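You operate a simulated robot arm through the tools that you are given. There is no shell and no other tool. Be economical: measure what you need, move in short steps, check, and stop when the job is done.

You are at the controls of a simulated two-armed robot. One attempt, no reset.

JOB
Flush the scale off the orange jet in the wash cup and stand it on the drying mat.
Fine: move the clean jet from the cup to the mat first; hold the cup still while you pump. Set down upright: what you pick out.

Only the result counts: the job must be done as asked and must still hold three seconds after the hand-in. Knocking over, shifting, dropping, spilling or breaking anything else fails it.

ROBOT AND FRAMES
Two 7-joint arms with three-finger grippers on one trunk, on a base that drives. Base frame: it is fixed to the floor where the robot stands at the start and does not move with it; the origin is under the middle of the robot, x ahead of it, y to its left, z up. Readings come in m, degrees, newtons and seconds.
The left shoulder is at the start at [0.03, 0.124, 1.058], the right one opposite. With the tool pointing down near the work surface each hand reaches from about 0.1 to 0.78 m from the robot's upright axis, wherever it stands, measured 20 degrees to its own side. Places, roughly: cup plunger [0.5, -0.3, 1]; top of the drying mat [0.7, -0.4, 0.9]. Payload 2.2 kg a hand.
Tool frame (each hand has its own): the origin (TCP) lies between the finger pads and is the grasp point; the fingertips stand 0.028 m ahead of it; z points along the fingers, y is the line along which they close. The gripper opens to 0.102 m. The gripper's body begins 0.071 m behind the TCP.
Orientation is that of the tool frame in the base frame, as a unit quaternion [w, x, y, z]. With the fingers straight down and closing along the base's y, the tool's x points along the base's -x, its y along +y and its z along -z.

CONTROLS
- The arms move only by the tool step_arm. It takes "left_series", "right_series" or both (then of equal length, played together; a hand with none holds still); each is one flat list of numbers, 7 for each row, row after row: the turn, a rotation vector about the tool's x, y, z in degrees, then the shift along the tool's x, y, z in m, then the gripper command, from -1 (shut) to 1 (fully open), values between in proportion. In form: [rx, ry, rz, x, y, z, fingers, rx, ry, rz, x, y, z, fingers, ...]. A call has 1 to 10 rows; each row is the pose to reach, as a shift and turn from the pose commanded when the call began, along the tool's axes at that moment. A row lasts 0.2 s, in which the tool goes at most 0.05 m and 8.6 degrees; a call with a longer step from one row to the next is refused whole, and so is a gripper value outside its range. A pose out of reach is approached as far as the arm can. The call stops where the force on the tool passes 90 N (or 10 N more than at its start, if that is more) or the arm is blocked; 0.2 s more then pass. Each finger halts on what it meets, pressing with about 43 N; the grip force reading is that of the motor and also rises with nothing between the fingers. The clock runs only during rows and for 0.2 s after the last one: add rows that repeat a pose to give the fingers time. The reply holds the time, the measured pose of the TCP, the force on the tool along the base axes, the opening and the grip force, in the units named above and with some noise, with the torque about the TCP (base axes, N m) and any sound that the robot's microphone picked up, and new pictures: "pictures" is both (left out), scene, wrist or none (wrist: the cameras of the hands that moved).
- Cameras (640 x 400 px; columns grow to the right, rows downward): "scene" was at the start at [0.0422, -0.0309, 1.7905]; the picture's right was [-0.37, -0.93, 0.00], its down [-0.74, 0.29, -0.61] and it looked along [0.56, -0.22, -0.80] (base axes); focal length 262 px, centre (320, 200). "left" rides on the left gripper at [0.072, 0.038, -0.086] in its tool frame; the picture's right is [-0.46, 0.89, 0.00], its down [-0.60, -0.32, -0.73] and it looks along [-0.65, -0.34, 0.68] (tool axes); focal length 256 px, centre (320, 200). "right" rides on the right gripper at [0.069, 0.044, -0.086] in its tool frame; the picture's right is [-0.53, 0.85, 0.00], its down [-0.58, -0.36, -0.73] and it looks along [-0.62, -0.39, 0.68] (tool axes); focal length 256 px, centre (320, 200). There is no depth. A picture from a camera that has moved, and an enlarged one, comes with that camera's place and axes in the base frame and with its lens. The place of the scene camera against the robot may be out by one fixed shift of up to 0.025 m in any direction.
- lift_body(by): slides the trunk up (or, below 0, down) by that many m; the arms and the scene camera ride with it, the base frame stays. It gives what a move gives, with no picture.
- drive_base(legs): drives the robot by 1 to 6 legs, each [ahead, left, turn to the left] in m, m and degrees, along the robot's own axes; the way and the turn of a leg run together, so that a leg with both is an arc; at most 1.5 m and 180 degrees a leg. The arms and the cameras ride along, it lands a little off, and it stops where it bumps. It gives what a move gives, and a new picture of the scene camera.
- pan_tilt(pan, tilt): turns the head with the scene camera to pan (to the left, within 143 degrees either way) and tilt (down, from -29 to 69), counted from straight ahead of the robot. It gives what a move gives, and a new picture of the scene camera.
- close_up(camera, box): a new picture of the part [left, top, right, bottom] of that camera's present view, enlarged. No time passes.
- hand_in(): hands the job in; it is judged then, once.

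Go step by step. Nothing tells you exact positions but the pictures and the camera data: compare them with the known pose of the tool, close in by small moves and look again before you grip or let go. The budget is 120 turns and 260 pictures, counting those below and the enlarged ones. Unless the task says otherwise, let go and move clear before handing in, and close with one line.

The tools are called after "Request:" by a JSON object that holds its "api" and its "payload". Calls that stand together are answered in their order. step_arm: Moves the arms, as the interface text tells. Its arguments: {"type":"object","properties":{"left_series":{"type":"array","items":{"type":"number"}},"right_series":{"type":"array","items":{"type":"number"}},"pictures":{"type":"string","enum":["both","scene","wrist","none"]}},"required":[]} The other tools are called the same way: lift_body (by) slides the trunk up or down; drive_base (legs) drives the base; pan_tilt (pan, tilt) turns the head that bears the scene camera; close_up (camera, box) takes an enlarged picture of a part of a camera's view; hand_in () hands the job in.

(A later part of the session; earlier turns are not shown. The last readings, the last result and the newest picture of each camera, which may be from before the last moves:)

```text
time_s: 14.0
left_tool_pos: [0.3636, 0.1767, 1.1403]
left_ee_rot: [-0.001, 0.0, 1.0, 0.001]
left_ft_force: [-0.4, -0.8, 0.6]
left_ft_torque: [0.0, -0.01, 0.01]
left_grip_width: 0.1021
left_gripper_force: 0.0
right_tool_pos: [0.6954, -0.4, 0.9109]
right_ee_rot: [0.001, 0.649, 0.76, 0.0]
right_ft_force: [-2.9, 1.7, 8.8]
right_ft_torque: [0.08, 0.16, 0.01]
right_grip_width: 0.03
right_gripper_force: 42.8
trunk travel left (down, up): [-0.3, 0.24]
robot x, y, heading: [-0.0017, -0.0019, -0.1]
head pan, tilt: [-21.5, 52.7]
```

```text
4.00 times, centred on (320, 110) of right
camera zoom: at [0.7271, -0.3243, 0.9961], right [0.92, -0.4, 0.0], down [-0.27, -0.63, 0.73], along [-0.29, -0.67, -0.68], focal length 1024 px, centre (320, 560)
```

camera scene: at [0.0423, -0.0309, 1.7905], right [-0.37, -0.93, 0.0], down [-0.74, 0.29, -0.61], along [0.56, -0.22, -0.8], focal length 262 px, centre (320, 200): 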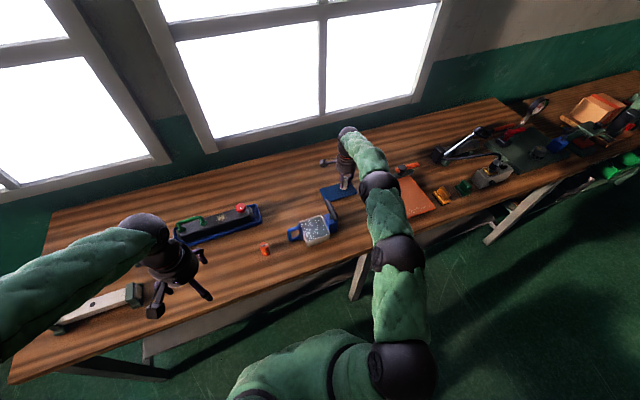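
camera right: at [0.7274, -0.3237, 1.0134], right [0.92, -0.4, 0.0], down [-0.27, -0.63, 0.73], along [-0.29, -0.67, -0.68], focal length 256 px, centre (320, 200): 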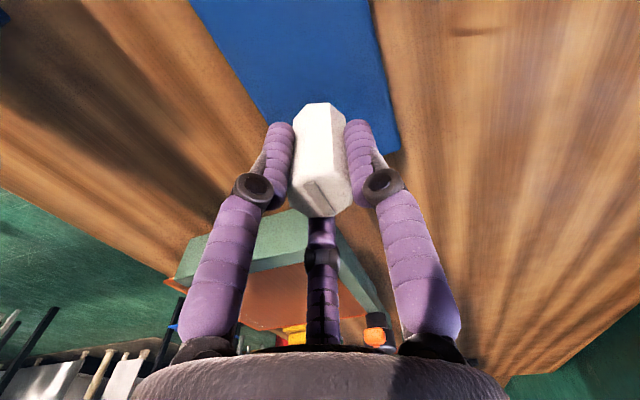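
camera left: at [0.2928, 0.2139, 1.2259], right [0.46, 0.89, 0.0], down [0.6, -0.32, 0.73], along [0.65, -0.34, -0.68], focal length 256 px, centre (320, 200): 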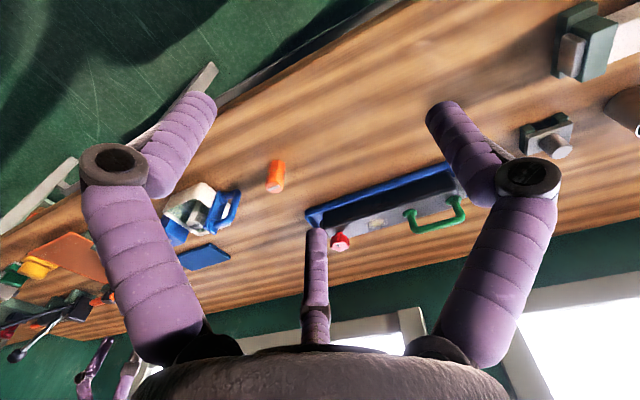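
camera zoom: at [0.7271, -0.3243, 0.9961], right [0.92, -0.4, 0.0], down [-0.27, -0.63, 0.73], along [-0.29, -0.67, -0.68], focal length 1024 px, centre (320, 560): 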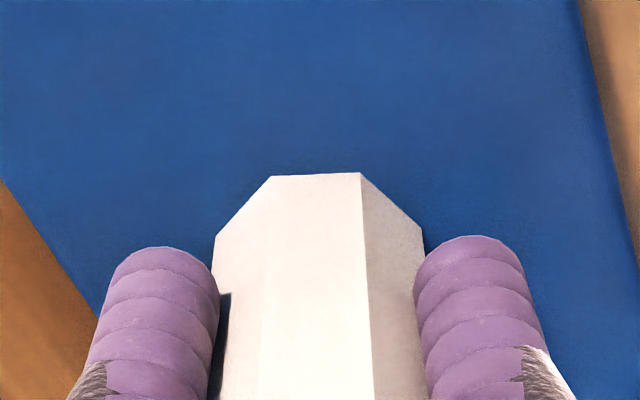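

Contact (9 N up) with the TCP at 0.911. I'll open gently, then rise straight up.

Request:
{"api": "step_arm", "payload": {"right_series": [0, 0, 0, 0, 0, -0.001, -0.35, 0, 0, 0, 0, 0, -0.001, -0.15, 0, 0, 0, 0, 0, -0.001, -0.15, 0, 0, 0, 0, 0, -0.02, -0.15, 0, 0, 0, 0, 0, -0.05, -0.15, 0, 0, 0, 0, 0, -0.09, -0.15, 0, 0, 0, 0, 0, -0.13, -0.15]}}

Request:
{"api": "close_up", "payload": {"camera": "scene", "box": [300, 140, 400, 220]}}

Request:
{"api": "close_up", "payload": {"camera": "left", "box": [210, 130, 350, 240]}}

```text
time_s: 15.6
left_tool_pos: [0.3642, 0.1762, 1.141]
left_ee_rot: [0.0, 0.0, 1.0, 0.0]
left_ft_force: [-0.9, -0.4, 0.6]
left_ft_torque: [-0.01, -0.02, -0.02]
left_grip_width: 0.1021
left_gripper_force: 0.1
right_tool_pos: [0.6961, -0.3979, 1.0396]
right_ee_rot: [0.0, 0.648, 0.761, -0.001]
right_ft_force: [-0.5, 0.8, -0.3]
right_ft_torque: [-0.03, -0.03, 0.01]
right_grip_width: 0.0433
right_gripper_force: 0.2
trunk travel left (down, up): [-0.3, 0.24]
robot x, y, heading: [0.0001, 0.0, -0.0]
head pan, tilt: [-21.5, 52.7]
camera scene: at [0.0416, -0.0303, 1.7905], right [-0.37, -0.93, 0.0], down [-0.74, 0.29, -0.61], along [0.56, -0.22, -0.8], focal length 262 px, centre (320, 200)
camera right: at [0.7276, -0.322, 1.1241], right [0.92, -0.39, 0.0], down [-0.27, -0.63, 0.73], along [-0.29, -0.67, -0.68], focal length 256 px, centre (320, 200)
```

scene: 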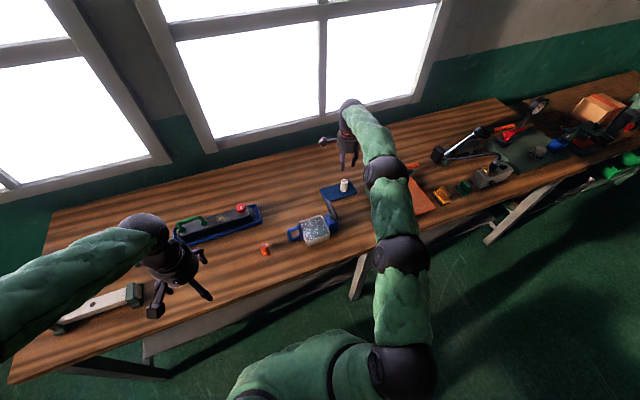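
right: 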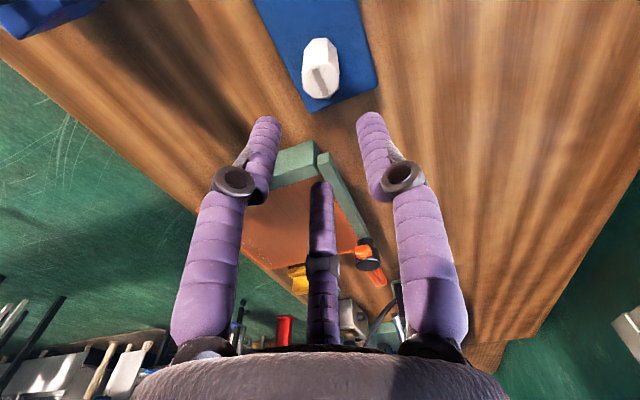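

```text
5.00 times, centred on (350, 180) of scene
camera zoom: at [0.0416, -0.0303, 1.7905], right [-0.37, -0.93, 0.0], down [-0.74, 0.29, -0.61], along [0.56, -0.22, -0.8], focal length 1312 px, centre (170, 300)
```

zoom: 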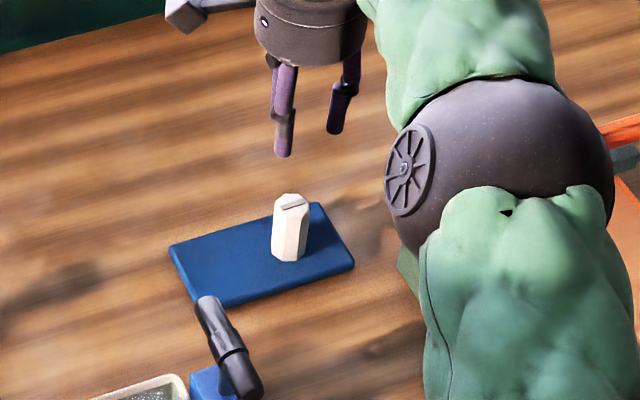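

```text
3.64 times, centred on (280, 185) of left
camera zoom: at [0.2918, 0.2137, 1.2262], right [0.46, 0.89, 0.0], down [0.6, -0.32, 0.73], along [0.65, -0.34, -0.68], focal length 931 px, centre (466, 254)
```

zoom: 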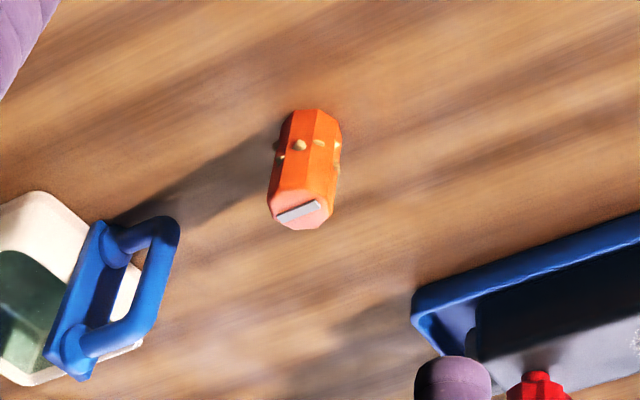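

The clean jet stands on the mat. Next I bring the right hand over the orange jet at about [0.53, 0.0], moving the left hand a bit aside.

Request:
{"api": "step_arm", "payload": {"left_series": [0, 0, 0, 0, 0.04, 0, 1, 0, 0, 0, 0, 0.08, 0, 1, 0, 0, 0, 0, 0.08, 0, 1, 0, 0, 0, 0, 0.08, 0, 1, 0, 0, 0, 0, 0.08, 0, 1, 0, 0, 0, 0, 0.08, 0, 1, 0, 0, 0, 0, 0.08, 0, 1, 0, 0, 0, 0, 0.08, 0, 1, 0, 0, 0, 0, 0.08, 0, 1, 0, 0, 0, 0, 0.08, 0, 1], "right_series": [0, 0, 0, 0.038, -0.01, -0.01, -0.15, 0, 0, 0, 0.08, -0.02, -0.02, -0.15, 0, 0, 0, 0.125, -0.03, -0.02, -0.15, 0, 0, 0, 0.17, -0.04, -0.02, -0.15, 0, 0, 0, 0.215, -0.05, -0.02, -0.15, 0, 0, 0, 0.26, -0.06, -0.02, -0.15, 0, 0, 0, 0.305, -0.07, -0.02, -0.15, 0, 0, 0, 0.35, -0.08, -0.02, -0.15, 0, 0, 0, 0.39, -0.09, -0.02, -0.15, 0, 0, 0, 0.418, -0.098, -0.02, -0.15]}}

Request:
{"api": "close_up", "payload": {"camera": "right", "box": [220, 0, 420, 150]}}

Request:
{"api": "close_up", "payload": {"camera": "left", "box": [180, 100, 340, 230]}}

```text
time_s: 17.8
left_tool_pos: [0.3636, 0.2552, 1.1413]
left_ee_rot: [0.0, -0.001, 1.0, -0.001]
left_ft_force: [0.9, 0.8, -0.2]
left_ft_torque: [0.01, 0.02, -0.01]
left_grip_width: 0.1018
left_gripper_force: 0.0
right_tool_pos: [0.5351, -0.0026, 1.059]
right_ee_rot: [0.0, 0.649, 0.761, 0.0]
right_ft_force: [0.9, 0.0, -0.8]
right_ft_torque: [-0.05, 0.03, -0.01]
right_grip_width: 0.0433
right_gripper_force: 0.0
trunk travel left (down, up): [-0.3, 0.24]
robot x, y, heading: [-0.0036, -0.0006, 0.1]
head pan, tilt: [-21.5, 52.7]
camera scene: at [0.0419, -0.0301, 1.7905], right [-0.37, -0.93, 0.0], down [-0.74, 0.29, -0.61], along [0.56, -0.22, -0.8], focal length 262 px, centre (320, 200)
camera right: at [0.5666, 0.0737, 1.145], right [0.92, -0.4, 0.0], down [-0.27, -0.63, 0.73], along [-0.29, -0.67, -0.68], focal length 256 px, centre (320, 200)
camera left: at [0.2916, 0.2935, 1.2269], right [0.46, 0.89, 0.0], down [0.6, -0.32, 0.73], along [0.65, -0.34, -0.68], focal length 256 px, centre (320, 200)
```

scene: 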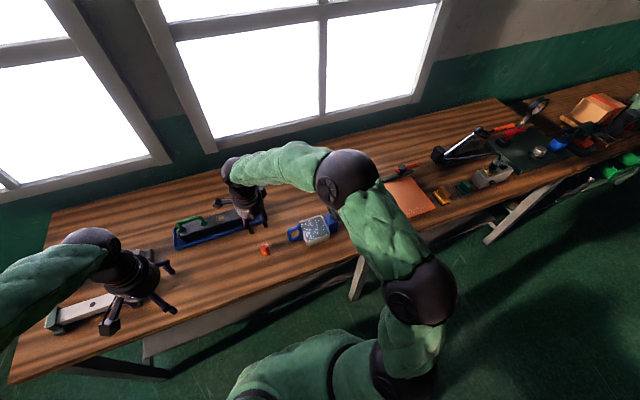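
right: 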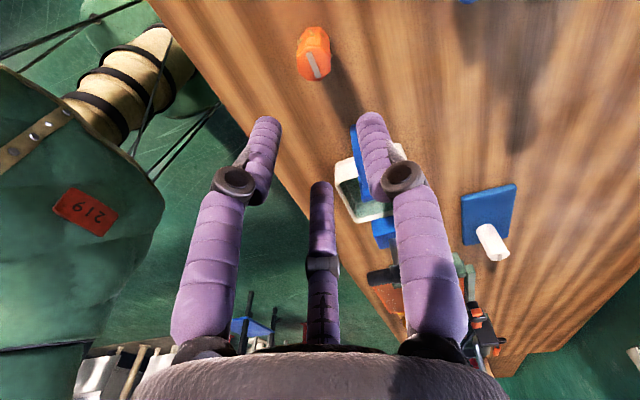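
left: 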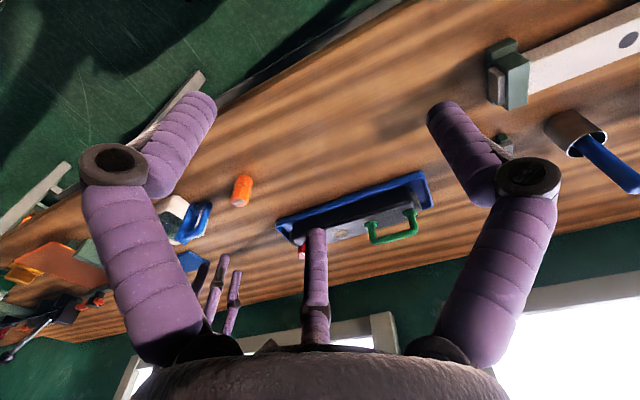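

```text
2.67 times, centred on (320, 75) of right
camera zoom: at [0.5666, 0.0737, 1.145], right [0.92, -0.4, 0.0], down [-0.27, -0.63, 0.73], along [-0.29, -0.67, -0.68], focal length 683 px, centre (320, 533)
```

zoom: 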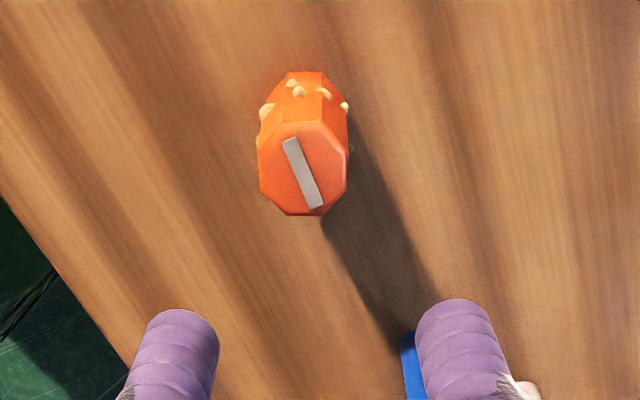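

```text
3.08 times, centred on (260, 165) of left
camera zoom: at [0.2916, 0.2935, 1.2269], right [0.46, 0.89, 0.0], down [0.6, -0.32, 0.73], along [0.65, -0.34, -0.68], focal length 788 px, centre (505, 308)
```

zoom: 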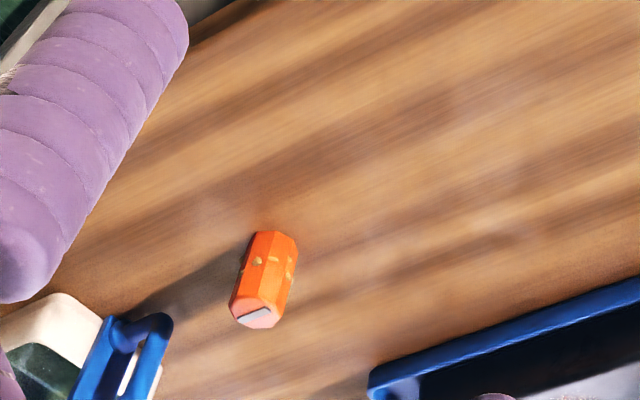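

Orange jet top at about [0.529, 0.001, 0.912]. I'll shift 6 mm and go down to just above it.

Request:
{"api": "step_arm", "payload": {"right_series": [0, 0, 0, 0.0045, -0.0053, 0.04, -0.1, 0, 0, 0, 0.0045, -0.0053, 0.08, -0.1, 0, 0, 0, 0.0045, -0.0053, 0.11, -0.1, 0, 0, 0, 0.0045, -0.0053, 0.11, -0.1], "pictures": "none"}}

Request:
{"api": "close_up", "payload": {"camera": "right", "box": [220, 50, 420, 200]}}

Request:
{"api": "close_up", "payload": {"camera": "left", "box": [180, 120, 300, 240]}}

```text
time_s: 18.8
left_tool_pos: [0.3634, 0.2565, 1.142]
left_ee_rot: [-0.001, 0.0, 1.0, 0.0]
left_ft_force: [0.1, 0.0, 0.8]
left_ft_torque: [0.02, 0.03, -0.03]
left_grip_width: 0.102
left_gripper_force: 0.1
right_tool_pos: [0.529, 0.0004, 0.9516]
right_ee_rot: [-0.001, 0.649, 0.76, 0.001]
right_ft_force: [-0.2, -0.3, 0.8]
right_ft_torque: [-0.02, -0.02, 0.02]
right_grip_width: 0.0459
right_gripper_force: 0.1
trunk travel left (down, up): [-0.3, 0.24]
robot x, y, heading: [-0.002, -0.0018, 0.0]
head pan, tilt: [-21.5, 52.7]
```

```text
2.67 times, centred on (320, 125) of right
camera zoom: at [0.5595, 0.076, 1.0369], right [0.92, -0.4, 0.0], down [-0.27, -0.63, 0.73], along [-0.29, -0.67, -0.68], focal length 683 px, centre (320, 400)
```

zoom: 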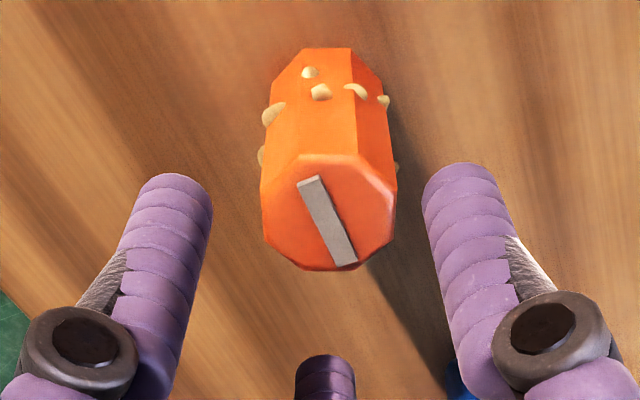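

```text
3.33 times, centred on (240, 180) of left
camera zoom: at [0.2914, 0.293, 1.2271], right [0.46, 0.89, 0.0], down [0.6, -0.32, 0.73], along [0.65, -0.34, -0.68], focal length 853 px, centre (587, 267)
```

zoom: 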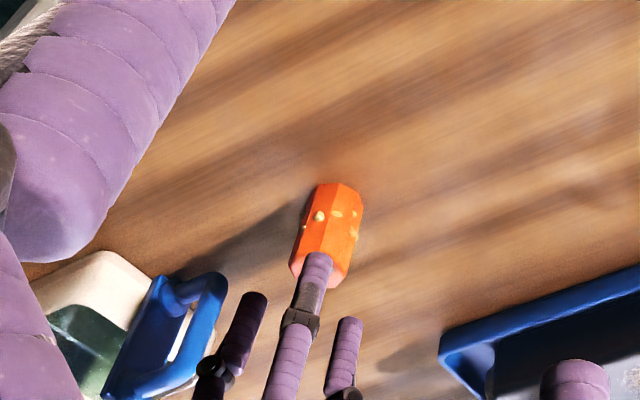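

Nearly centred; a 3 mm correction, then down and grip high on the jet, above most of the scale bumps.

Request:
{"api": "step_arm", "payload": {"right_series": [0, 0, 0, 0.003, 0.001, 0.02, -0.1, 0, 0, 0, 0.003, 0.001, 0.035, -0.1, 0, 0, 0, 0.003, 0.001, 0.047, -0.1, 0, 0, 0, 0.003, 0.001, 0.047, -0.1, 0, 0, 0, 0.003, 0.001, 0.047, -0.6, 0, 0, 0, 0.003, 0.001, 0.047, -1, 0, 0, 0, 0.003, 0.001, 0.047, -1], "pictures": "none"}}

Request:
{"api": "close_up", "payload": {"camera": "right", "box": [220, 50, 420, 230]}}

```text
time_s: 20.4
left_tool_pos: [0.3634, 0.2557, 1.1407]
left_ee_rot: [-0.001, 0.0, 1.0, 0.0]
left_ft_force: [0.2, -1.1, 0.3]
left_ft_torque: [-0.03, -0.03, 0.02]
left_grip_width: 0.1018
left_gripper_force: 0.1
right_tool_pos: [0.5291, 0.0048, 0.9043]
right_ee_rot: [0.0, 0.649, 0.76, 0.0]
right_ft_force: [0.7, -0.5, -0.3]
right_ft_torque: [-0.04, -0.03, 0.01]
right_grip_width: 0.0299
right_gripper_force: 43.1
trunk travel left (down, up): [-0.3, 0.24]
robot x, y, heading: [0.0015, -0.0023, -0.1]
head pan, tilt: [-21.5, 52.7]
```

```text
2.22 times, centred on (320, 140) of right
camera zoom: at [0.5608, 0.0802, 0.9886], right [0.92, -0.4, 0.0], down [-0.27, -0.63, 0.73], along [-0.29, -0.67, -0.68], focal length 569 px, centre (320, 333)
```

zoom: 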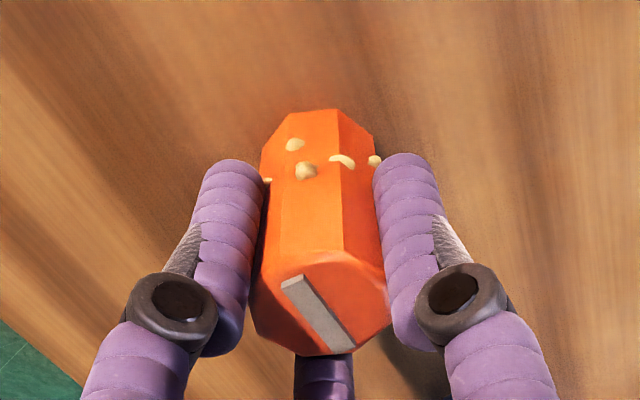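

Gripped at 30 mm. Lift and carry it above the cup centre at [0.539, -0.197].

Request:
{"api": "step_arm", "payload": {"right_series": [0, 0, 0, 0, 0, -0.02, -1, 0, 0, 0, 0, 0, -0.06, -1, 0, 0, 0, 0, 0, -0.1, -1, 0, 0, 0, 0, 0, -0.145, -1, 0, 0, 0, -0.04, -0.005, -0.15, -1, 0, 0, 0, -0.085, -0.01, -0.15, -1, 0, 0, 0, -0.13, -0.015, -0.15, -1, 0, 0, 0, -0.17, -0.02, -0.15, -1, 0, 0, 0, -0.201, -0.022, -0.15, -1, 0, 0, 0, -0.201, -0.022, -0.15, -1]}}

Request:
{"api": "close_up", "payload": {"camera": "right", "box": [220, 0, 420, 230]}}

Request:
{"api": "close_up", "payload": {"camera": "scene", "box": [260, 150, 370, 260]}}

```text
time_s: 22.6
left_tool_pos: [0.3649, 0.2557, 1.1412]
left_ee_rot: [0.001, 0.0, 1.0, 0.0]
left_ft_force: [0.8, -0.5, -0.2]
left_ft_torque: [-0.03, -0.02, -0.02]
left_grip_width: 0.102
left_gripper_force: 0.0
right_tool_pos: [0.5408, -0.1971, 1.0525]
right_ee_rot: [0.0, 0.65, 0.76, 0.0]
right_ft_force: [-0.6, -1.1, 0.7]
right_ft_torque: [0.0, -0.03, -0.04]
right_grip_width: 0.0299
right_gripper_force: 42.1
trunk travel left (down, up): [-0.3, 0.24]
robot x, y, heading: [-0.0001, -0.0009, -0.1]
head pan, tilt: [-21.5, 52.7]
camera scene: at [0.0421, -0.03, 1.7905], right [-0.37, -0.93, 0.0], down [-0.74, 0.29, -0.61], along [0.56, -0.22, -0.8], focal length 262 px, centre (320, 200)
camera right: at [0.5709, -0.122, 1.1373], right [0.92, -0.4, 0.0], down [-0.27, -0.63, 0.73], along [-0.29, -0.67, -0.68], focal length 256 px, centre (320, 200)
```

scene: 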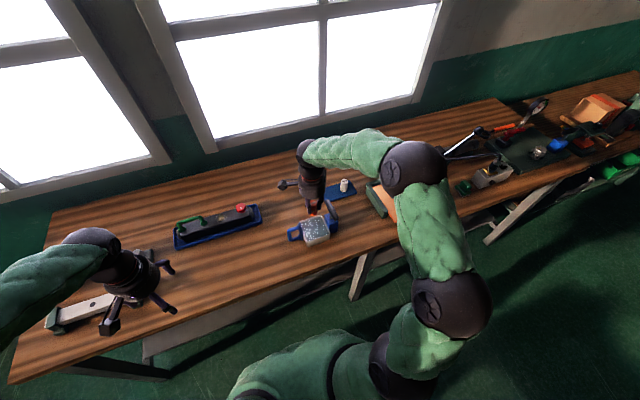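
right: 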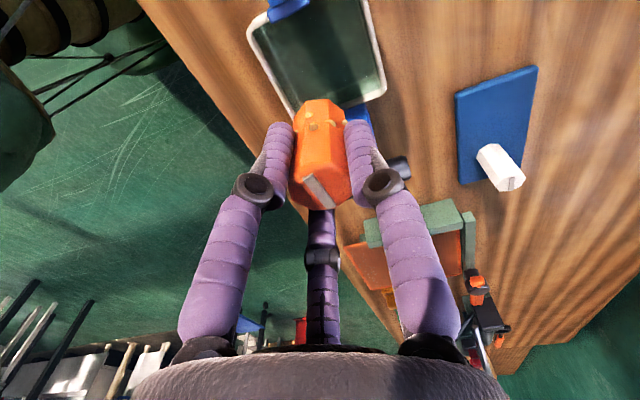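

```text
1.74 times, centred on (320, 115) of right
camera zoom: at [0.5709, -0.122, 1.1373], right [0.92, -0.4, 0.0], down [-0.27, -0.63, 0.73], along [-0.29, -0.67, -0.68], focal length 445 px, centre (320, 348)
```

zoom: 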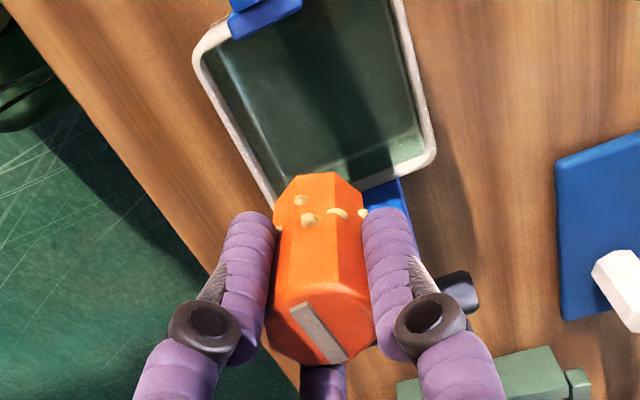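

```text
3.64 times, centred on (315, 205) of scene
camera zoom: at [0.0421, -0.03, 1.7905], right [-0.37, -0.93, 0.0], down [-0.74, 0.29, -0.61], along [0.56, -0.22, -0.8], focal length 954 px, centre (338, 182)
```

zoom: 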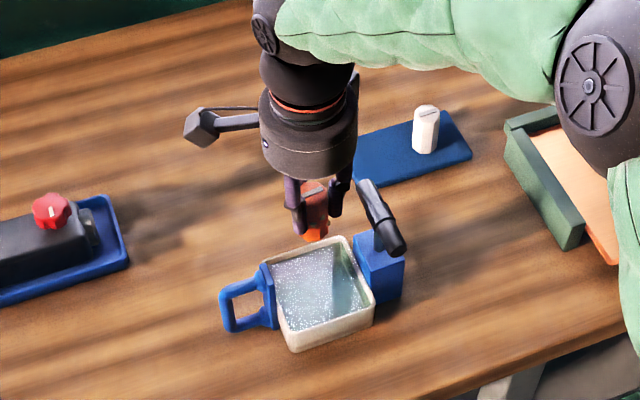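

Centred over the cup. Lower into the cup to about 10 mm above its floor.

Request:
{"api": "step_arm", "payload": {"right_series": [0, 0, 0, 0, 0, 0.04, -1, 0, 0, 0, 0, 0, 0.08, -1, 0, 0, 0, 0, 0, 0.11, -1, 0, 0, 0, 0, 0, 0.13, -1, 0, 0, 0, 0, 0, 0.136, -1, 0, 0, 0, 0, 0, 0.136, -1], "pictures": "wrist"}}

Request:
{"api": "close_up", "payload": {"camera": "scene", "box": [270, 170, 360, 260]}}

```text
time_s: 24.0
left_tool_pos: [0.3635, 0.2552, 1.1407]
left_ee_rot: [0.001, -0.001, 1.0, 0.001]
left_ft_force: [0.5, -0.2, 0.8]
left_ft_torque: [0.01, 0.01, -0.01]
left_grip_width: 0.1021
left_gripper_force: 0.1
right_tool_pos: [0.5386, -0.1978, 0.9167]
right_ee_rot: [-0.001, 0.65, 0.76, 0.0]
right_ft_force: [0.1, 0.0, 0.1]
right_ft_torque: [-0.03, -0.01, -0.01]
right_grip_width: 0.0297
right_gripper_force: 43.0
trunk travel left (down, up): [-0.3, 0.24]
robot x, y, heading: [0.0023, -0.0012, -0.0]
head pan, tilt: [-21.5, 52.7]
camera right: at [0.5697, -0.123, 1.0013], right [0.92, -0.4, 0.0], down [-0.27, -0.63, 0.73], along [-0.29, -0.67, -0.68], focal length 256 px, centre (320, 200)
```

right: 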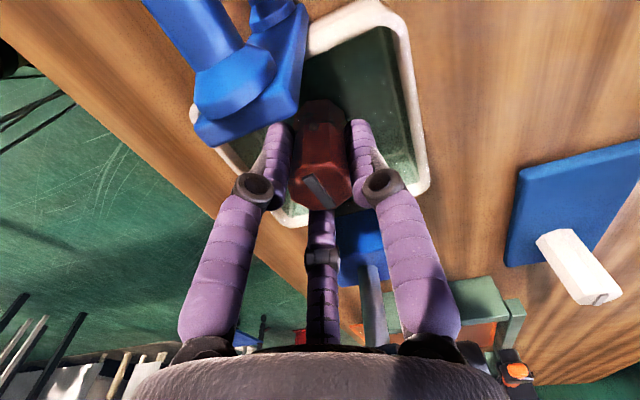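

```text
4.44 times, centred on (315, 215) of scene
camera zoom: at [0.0423, -0.0307, 1.7905], right [-0.37, -0.93, 0.0], down [-0.74, 0.29, -0.61], along [0.56, -0.22, -0.8], focal length 1166 px, centre (342, 133)
```

zoom: 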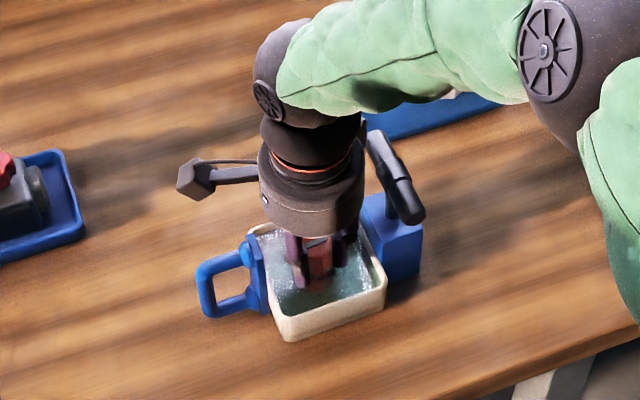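

No contact yet. Lower another 6 mm in small steps.

Request:
{"api": "step_arm", "payload": {"right_series": [0, 0, 0, 0, 0, 0.003, -1, 0, 0, 0, 0, 0, 0.006, -1, 0, 0, 0, 0, 0, 0.006, -1], "pictures": "none"}}

```text
time_s: 24.8
left_tool_pos: [0.3633, 0.2545, 1.1411]
left_ee_rot: [-0.001, -0.001, 1.0, 0.0]
left_ft_force: [-0.4, 0.2, 0.9]
left_ft_torque: [0.05, 0.01, -0.03]
left_grip_width: 0.102
left_gripper_force: 0.0
right_tool_pos: [0.539, -0.1982, 0.9105]
right_ee_rot: [0.0, 0.65, 0.76, 0.0]
right_ft_force: [0.1, 0.4, -0.6]
right_ft_torque: [-0.01, -0.01, -0.04]
right_grip_width: 0.0294
right_gripper_force: 42.7
trunk travel left (down, up): [-0.3, 0.24]
robot x, y, heading: [0.0009, -0.0004, -0.2]
head pan, tilt: [-21.5, 52.7]
```

Request:
{"api": "step_arm", "payload": {"right_series": [0, 0, 0, 0, 0, 0.001, -1, 0, 0, 0, 0, 0, 0.003, -1, 0, 0, 0, 0, 0, 0.003, -1], "pictures": "none"}}

```text
time_s: 25.6
left_tool_pos: [0.3623, 0.2548, 1.1413]
left_ee_rot: [0.0, 0.0, 1.0, 0.0]
left_ft_force: [1.0, 0.2, 0.0]
left_ft_torque: [-0.03, -0.02, -0.01]
left_grip_width: 0.1021
left_gripper_force: 0.1
right_tool_pos: [0.5384, -0.198, 0.9089]
right_ee_rot: [0.001, 0.649, 0.76, 0.0]
right_ft_force: [-0.7, 0.4, 7.2]
right_ft_torque: [0.05, 0.05, 0.03]
right_grip_width: 0.0299
right_gripper_force: 43.5
trunk travel left (down, up): [-0.3, 0.24]
robot x, y, heading: [-0.0011, -0.0014, 0.0]
head pan, tilt: [-21.5, 52.7]
```

Contact on the cup floor at TCP 0.909. Release gently and rise.

Request:
{"api": "step_arm", "payload": {"right_series": [0, 0, 0, 0, 0, -0.001, -0.35, 0, 0, 0, 0, 0, -0.001, -0.15, 0, 0, 0, 0, 0, -0.001, -0.15, 0, 0, 0, 0, 0, -0.02, -0.15, 0, 0, 0, 0, 0, -0.05, -0.15, 0, 0, 0, 0, 0, -0.09, -0.15, 0, 0, 0, 0, 0, -0.13, -0.15, 0, 0, 0, 0, 0, -0.17, -0.15]}}

Request:
{"api": "close_up", "payload": {"camera": "scene", "box": [270, 170, 360, 260]}}

Request:
{"api": "close_up", "payload": {"camera": "right", "box": [220, 0, 420, 230]}}

```text
time_s: 27.4
left_tool_pos: [0.363, 0.2566, 1.1414]
left_ee_rot: [0.0, 0.0, 1.0, 0.0]
left_ft_force: [-1.1, 0.3, 0.2]
left_ft_torque: [-0.01, 0.01, 0.04]
left_grip_width: 0.1018
left_gripper_force: 0.1
right_tool_pos: [0.538, -0.1987, 1.0783]
right_ee_rot: [0.0, 0.649, 0.76, -0.001]
right_ft_force: [0.0, 0.4, -0.1]
right_ft_torque: [0.01, -0.01, 0.02]
right_grip_width: 0.0438
right_gripper_force: 0.1
trunk travel left (down, up): [-0.3, 0.24]
robot x, y, heading: [0.0006, -0.0001, -0.3]
head pan, tilt: [-21.5, 52.7]
camera scene: at [0.0412, -0.0306, 1.7905], right [-0.37, -0.93, 0.0], down [-0.74, 0.29, -0.61], along [0.56, -0.22, -0.8], focal length 262 px, centre (320, 200)
camera right: at [0.5697, -0.1227, 1.1635], right [0.92, -0.4, 0.0], down [-0.27, -0.63, 0.73], along [-0.29, -0.67, -0.68], focal length 256 px, centre (320, 200)
```

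scene: 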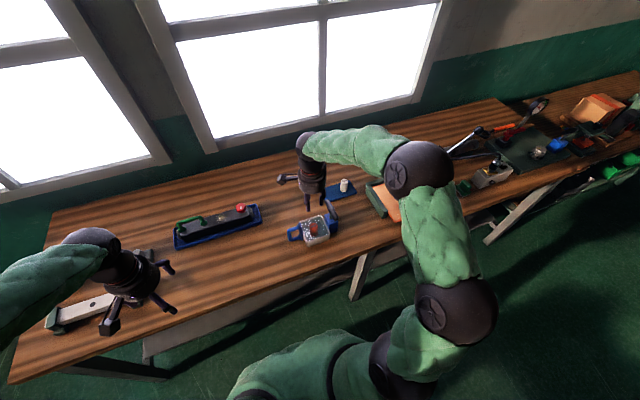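
right: 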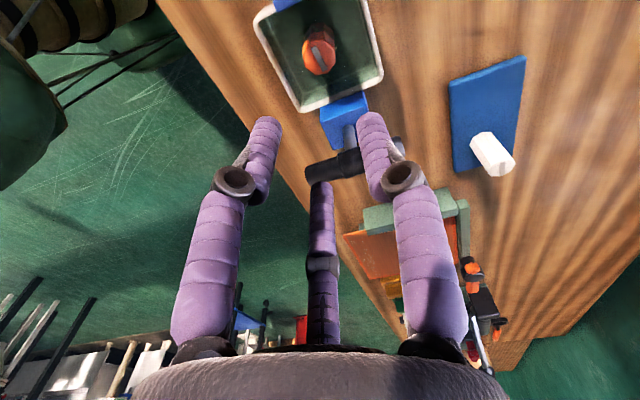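

```text
4.44 times, centred on (315, 215) of scene
camera zoom: at [0.0412, -0.0306, 1.7905], right [-0.37, -0.93, 0.0], down [-0.74, 0.29, -0.61], along [0.56, -0.22, -0.8], focal length 1166 px, centre (342, 133)
```

zoom: 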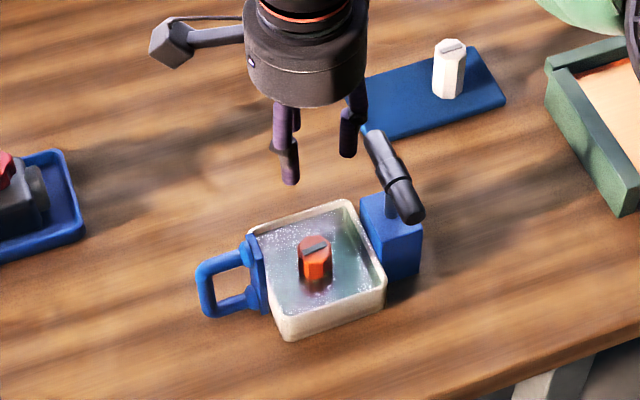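

```text
1.74 times, centred on (320, 115) of right
camera zoom: at [0.5697, -0.1227, 1.1635], right [0.92, -0.4, 0.0], down [-0.27, -0.63, 0.73], along [-0.29, -0.67, -0.68], focal length 445 px, centre (320, 348)
```

zoom: 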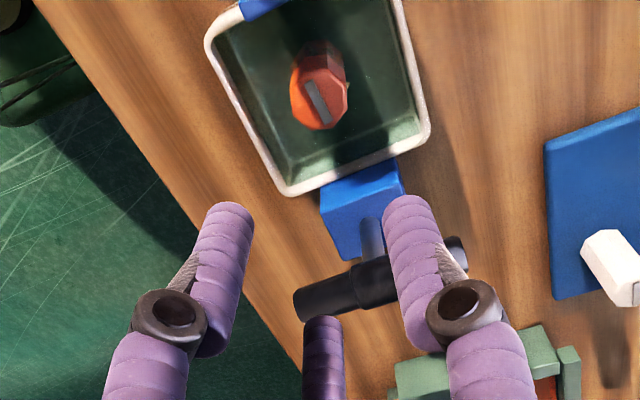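

The orange jet stands in the cup. Now I turn the right hand back so that it can straddle the T-bar, above the plunger, and keep high.

Request:
{"api": "step_arm", "payload": {"right_series": [0, 0, -8.5, 0, 0, -0.03, -0.15, 0, 0, -17, 0, 0, -0.05, -0.15, 0, 0, -25.5, -0.01, -0.002, -0.05, 0, 0, 0, -34, -0.02, -0.004, -0.05, 0, 0, 0, -42.5, -0.03, -0.006, -0.05, 0, 0, 0, -51, -0.04, -0.008, -0.05, 0, 0, 0, -59.5, -0.05, -0.01, -0.05, 0, 0, 0, -68, -0.06, -0.012, -0.05, 0, 0, 0, -76.5, -0.0676, -0.015, -0.05, 0, 0, 0, -85, -0.0676, -0.015, -0.05, 0]}}

Request:
{"api": "close_up", "payload": {"camera": "left", "box": [120, 170, 260, 280]}}

Request:
{"api": "close_up", "payload": {"camera": "right", "box": [220, 0, 480, 200]}}

```text
time_s: 29.6
left_tool_pos: [0.3637, 0.2555, 1.1415]
left_ee_rot: [0.0, -0.001, 1.0, 0.001]
left_ft_force: [1.1, -0.3, 0.4]
left_ft_torque: [0.0, 0.05, 0.03]
left_grip_width: 0.1018
left_gripper_force: 0.0
right_tool_pos: [0.5341, -0.2659, 1.1268]
right_ee_rot: [0.0, -0.035, 0.999, 0.0]
right_ft_force: [0.0, -0.5, 0.0]
right_ft_torque: [-0.01, -0.03, 0.01]
right_grip_width: 0.0511
right_gripper_force: 0.0
trunk travel left (down, up): [-0.3, 0.24]
robot x, y, heading: [0.0021, -0.0002, -0.2]
head pan, tilt: [-21.5, 52.7]
camera scene: at [0.0424, -0.0306, 1.7905], right [-0.37, -0.93, 0.0], down [-0.74, 0.29, -0.61], along [0.56, -0.22, -0.8], focal length 262 px, centre (320, 200)
camera right: at [0.4616, -0.2276, 1.2123], right [0.47, 0.88, 0.0], down [0.6, -0.32, 0.73], along [0.64, -0.35, -0.68], focal length 256 px, centre (320, 200)
```

scene: 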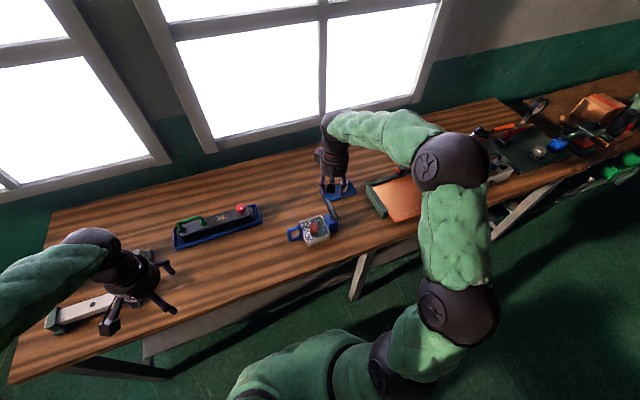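
right: 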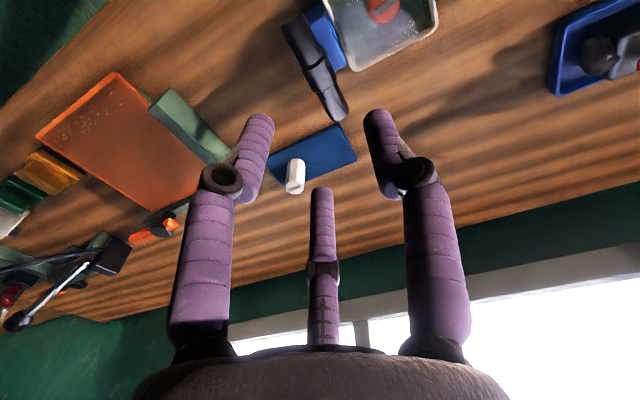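

```text
3.64 times, centred on (190, 225) of left
camera zoom: at [0.2918, 0.2931, 1.2269], right [0.46, 0.89, 0.0], down [0.6, -0.32, 0.73], along [0.65, -0.34, -0.68], focal length 931 px, centre (793, 109)
```

zoom: 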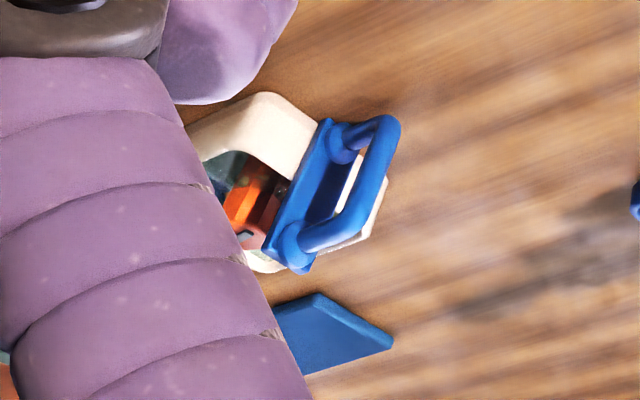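

```text
2.00 times, centred on (350, 100) of right
camera zoom: at [0.4616, -0.2276, 1.2123], right [0.47, 0.88, 0.0], down [0.6, -0.32, 0.73], along [0.64, -0.35, -0.68], focal length 512 px, centre (260, 400)
```

zoom: 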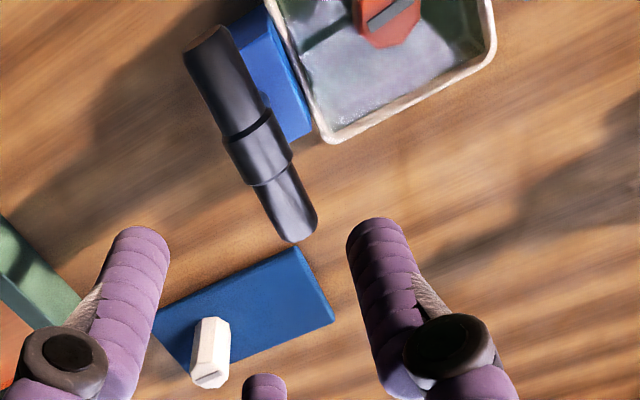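

The T-bar centre is about [0.535, -0.27, 0.985] and runs along x. Now I bring the left hand near the handle loop (about [0.533, -0.10, 0.915]) for a look.

Request:
{"api": "step_arm", "payload": {"left_series": [0, 0, 0, -0.017, -0.04, 0.005, 0.5, 0, 0, 0, -0.034, -0.08, 0.01, 0, 0, 0, 0, -0.051, -0.12, 0.02, 0, 0, 0, 0, -0.068, -0.16, 0.03, 0, 0, 0, 0, -0.085, -0.2, 0.04, 0, 0, 0, 0, -0.102, -0.24, 0.05, 0, 0, 0, 0, -0.119, -0.28, 0.055, 0, 0, 0, 0, -0.136, -0.316, 0.06, 0, 0, 0, 0, -0.136, -0.316, 0.06, 0]}}

Request:
{"api": "close_up", "payload": {"camera": "left", "box": [200, 0, 440, 180]}}

Request:
{"api": "close_up", "payload": {"camera": "scene", "box": [260, 150, 370, 260]}}

```text
time_s: 31.6
left_tool_pos: [0.4989, -0.0584, 1.0811]
left_ee_rot: [0.0, 0.0, 1.0, 0.0]
left_ft_force: [-0.5, 0.3, -0.1]
left_ft_torque: [-0.02, -0.04, -0.01]
left_grip_width: 0.0509
left_gripper_force: 0.2
right_tool_pos: [0.5345, -0.2661, 1.1293]
right_ee_rot: [0.001, -0.035, 0.999, -0.001]
right_ft_force: [-0.1, 0.6, 0.1]
right_ft_torque: [-0.01, 0.0, -0.02]
right_grip_width: 0.051
right_gripper_force: 0.1
trunk travel left (down, up): [-0.3, 0.24]
robot x, y, heading: [-0.0016, -0.0017, -0.1]
head pan, tilt: [-21.5, 52.7]
camera scene: at [0.0413, -0.0298, 1.7906], right [-0.37, -0.93, 0.0], down [-0.74, 0.29, -0.61], along [0.56, -0.22, -0.8], focal length 262 px, centre (320, 200)
camera left: at [0.4254, -0.021, 1.1668], right [0.46, 0.89, 0.0], down [0.6, -0.32, 0.73], along [0.65, -0.34, -0.68], focal length 256 px, centre (320, 200)
```

scene: 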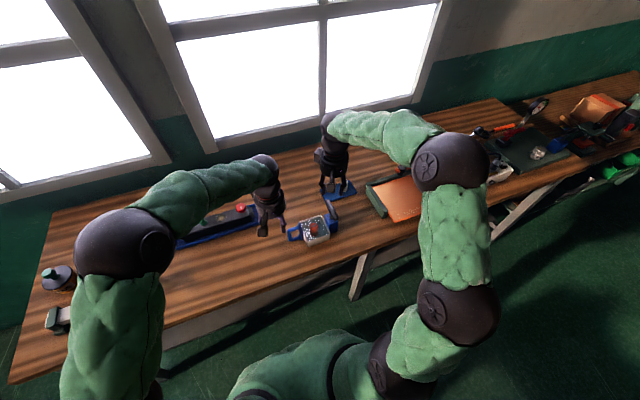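
left: 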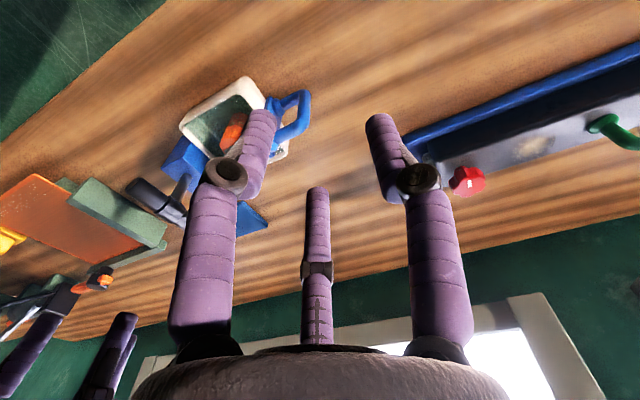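

```text
2.22 times, centred on (320, 90) of left
camera zoom: at [0.4254, -0.021, 1.1668], right [0.46, 0.89, 0.0], down [0.6, -0.32, 0.73], along [0.65, -0.34, -0.68], focal length 569 px, centre (320, 444)
```

zoom: 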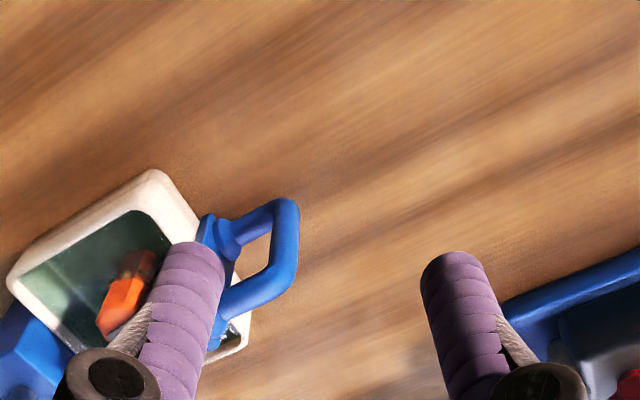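

```text
3.64 times, centred on (315, 205) of scene
camera zoom: at [0.0413, -0.0298, 1.7906], right [-0.37, -0.93, 0.0], down [-0.74, 0.29, -0.61], along [0.56, -0.22, -0.8], focal length 954 px, centre (338, 182)
```

zoom: 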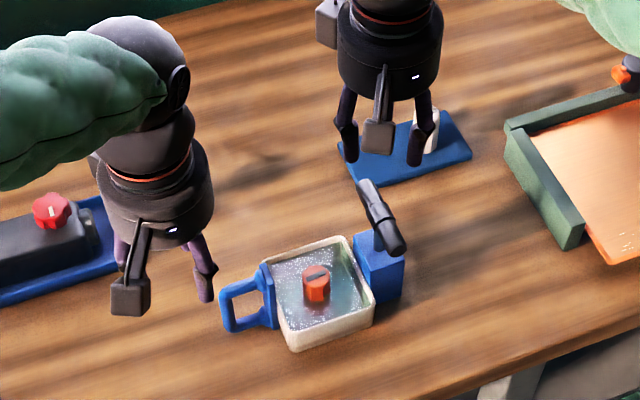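

Triangulating, the handle is a vertical mug-type loop in the plane x≈0.54, from the cup wall to y≈-0.10, z≈0.86–0.94. So I'll turn the left hand to close along x and look from above the loop.

Request:
{"api": "step_arm", "payload": {"left_series": [0, 0, 8.5, 0, 0, 0, 0, 0, 0, 17, 0, 0, 0, 0, 0, 0, 25.5, -0.005, -0.003, 0, 0, 0, 0, 34, -0.01, -0.006, 0, 0, 0, 0, 42.5, -0.015, -0.01, 0, 0, 0, 0, 51, -0.02, -0.014, 0, 0, 0, 0, 59.5, -0.025, -0.018, 0, 0, 0, 0, 68, -0.03, -0.022, 0, 0, 0, 0, 76.5, -0.036, -0.026, 0, 0, 0, 0, 85, -0.041, -0.03, 0.01, 0]}}

Request:
{"api": "close_up", "payload": {"camera": "left", "box": [220, 0, 420, 180]}}

Request:
{"api": "close_up", "payload": {"camera": "right", "box": [300, 0, 500, 120]}}

```text
time_s: 33.8
left_tool_pos: [0.5407, -0.0918, 1.0697]
left_ee_rot: [0.0, 0.676, 0.737, 0.0]
left_ft_force: [0.3, -0.4, -0.5]
left_ft_torque: [0.01, -0.01, 0.01]
left_grip_width: 0.0511
left_gripper_force: 0.1
right_tool_pos: [0.5348, -0.2679, 1.1271]
right_ee_rot: [0.0, -0.034, 0.999, 0.0]
right_ft_force: [0.6, -0.2, -0.5]
right_ft_torque: [-0.01, 0.0, 0.03]
right_grip_width: 0.051
right_gripper_force: 0.1
trunk travel left (down, up): [-0.3, 0.24]
robot x, y, heading: [0.0023, 0.0005, 0.1]
head pan, tilt: [-21.5, 52.7]
camera scene: at [0.0428, -0.0312, 1.7905], right [-0.37, -0.93, 0.0], down [-0.74, 0.29, -0.6], along [0.56, -0.22, -0.8], focal length 262 px, centre (320, 200)
camera left: at [0.5719, -0.0171, 1.1554], right [0.92, -0.39, 0.0], down [-0.26, -0.63, 0.73], along [-0.28, -0.67, -0.68], focal length 256 px, centre (320, 200)
```

scene: 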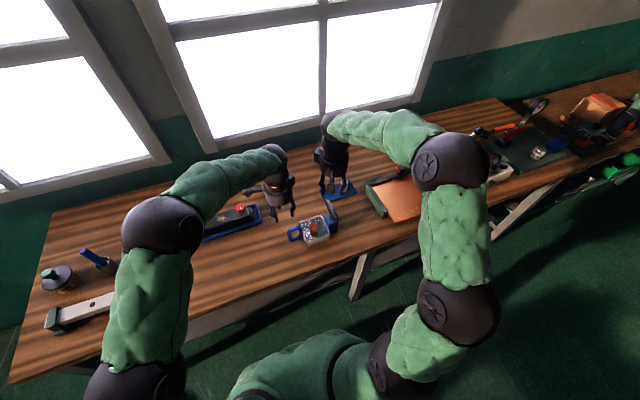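
left: 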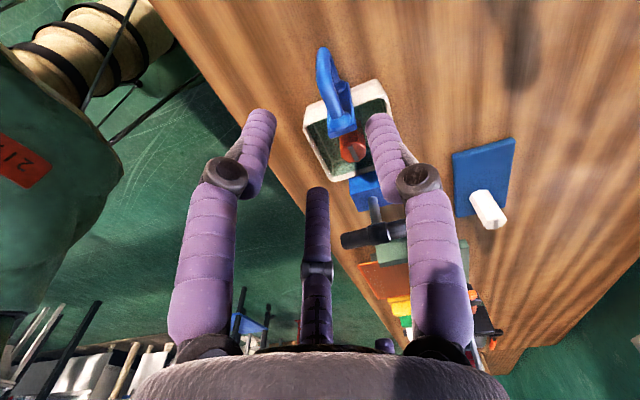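

```text
2.22 times, centred on (320, 90) of left
camera zoom: at [0.5719, -0.0171, 1.1554], right [0.92, -0.39, 0.0], down [-0.26, -0.63, 0.73], along [-0.28, -0.67, -0.68], focal length 569 px, centre (320, 444)
```

zoom: 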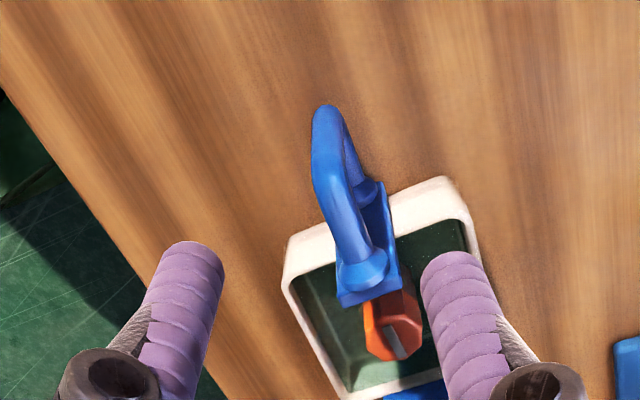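

```text
3.20 times, centred on (400, 60) of right
camera zoom: at [0.462, -0.2276, 1.2122], right [0.47, 0.88, 0.0], down [0.6, -0.32, 0.73], along [0.64, -0.35, -0.68], focal length 819 px, centre (64, 648)
```

zoom: 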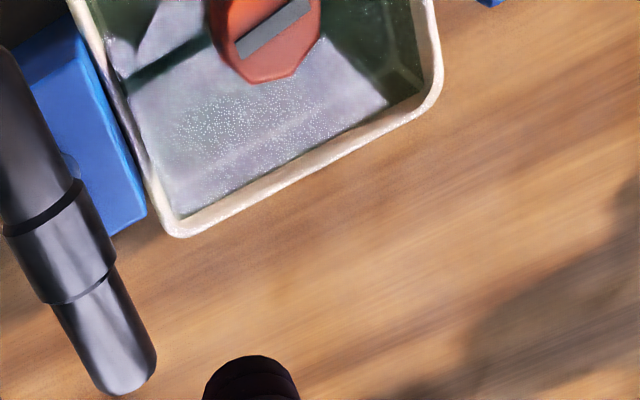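

The loop is confirmed: its top leg runs at x≈0.540 from y≈-0.10 to -0.14, top about z 0.94, ~13 mm thick. I'll align and lower the left hand to just above it.

Request:
{"api": "step_arm", "payload": {"left_series": [0, 0, 6.5, -0.0148, -0.003, 0.03, -0.08, 0, 0, 6.5, -0.0148, -0.003, 0.06, -0.08, 0, 0, 6.5, -0.0148, -0.003, 0.088, -0.08, 0, 0, 6.5, -0.0148, -0.003, 0.088, -0.08], "pictures": "wrist"}}

Request:
{"api": "close_up", "payload": {"camera": "left", "box": [220, 20, 420, 200]}}

Request:
{"api": "close_up", "payload": {"camera": "scene", "box": [260, 150, 370, 260]}}

```text
time_s: 34.8
left_tool_pos: [0.5379, -0.1039, 0.9814]
left_ee_rot: [0.0, 0.716, 0.698, -0.001]
left_ft_force: [-0.2, 0.0, 0.9]
left_ft_torque: [0.04, -0.01, 0.02]
left_grip_width: 0.0468
left_gripper_force: 0.0
right_tool_pos: [0.5345, -0.267, 1.1275]
right_ee_rot: [-0.001, -0.034, 0.999, 0.0]
right_ft_force: [0.2, -0.1, -0.1]
right_ft_torque: [-0.01, -0.04, -0.06]
right_grip_width: 0.051
right_gripper_force: 0.0
trunk travel left (down, up): [-0.3, 0.24]
robot x, y, heading: [0.0014, 0.0035, 0.2]
head pan, tilt: [-21.5, 52.7]
camera left: at [0.5773, -0.0335, 1.0667], right [0.87, -0.49, 0.0], down [-0.33, -0.6, 0.73], along [-0.36, -0.64, -0.68], focal length 256 px, centre (320, 200)
```

left: 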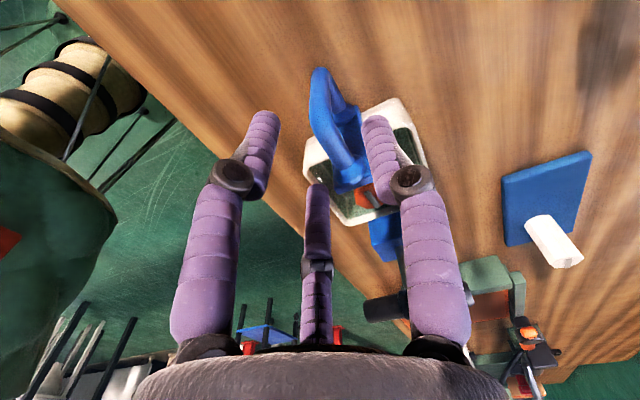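

```text
2.22 times, centred on (320, 110) of left
camera zoom: at [0.5773, -0.0335, 1.0667], right [0.87, -0.49, 0.0], down [-0.33, -0.6, 0.73], along [-0.36, -0.64, -0.68], focal length 569 px, centre (320, 400)
```

zoom: 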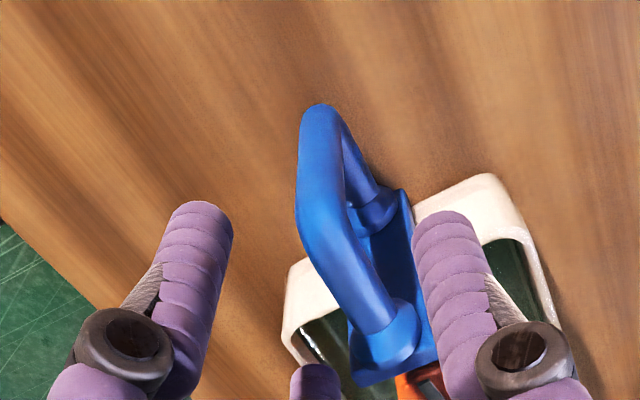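

```text
3.64 times, centred on (315, 205) of scene
camera zoom: at [0.0416, -0.0305, 1.7905], right [-0.37, -0.93, 0.0], down [-0.74, 0.29, -0.61], along [0.56, -0.22, -0.8], focal length 954 px, centre (338, 182)
```

zoom: 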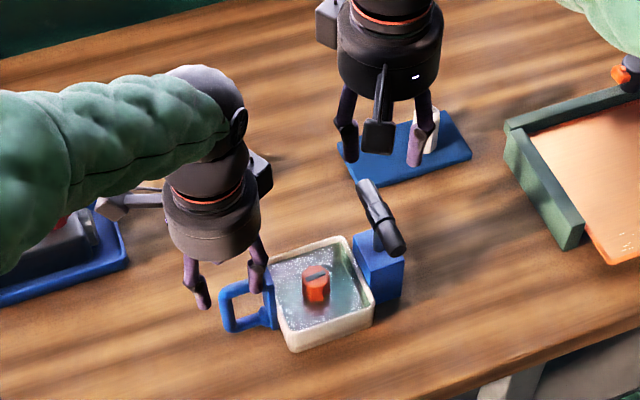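

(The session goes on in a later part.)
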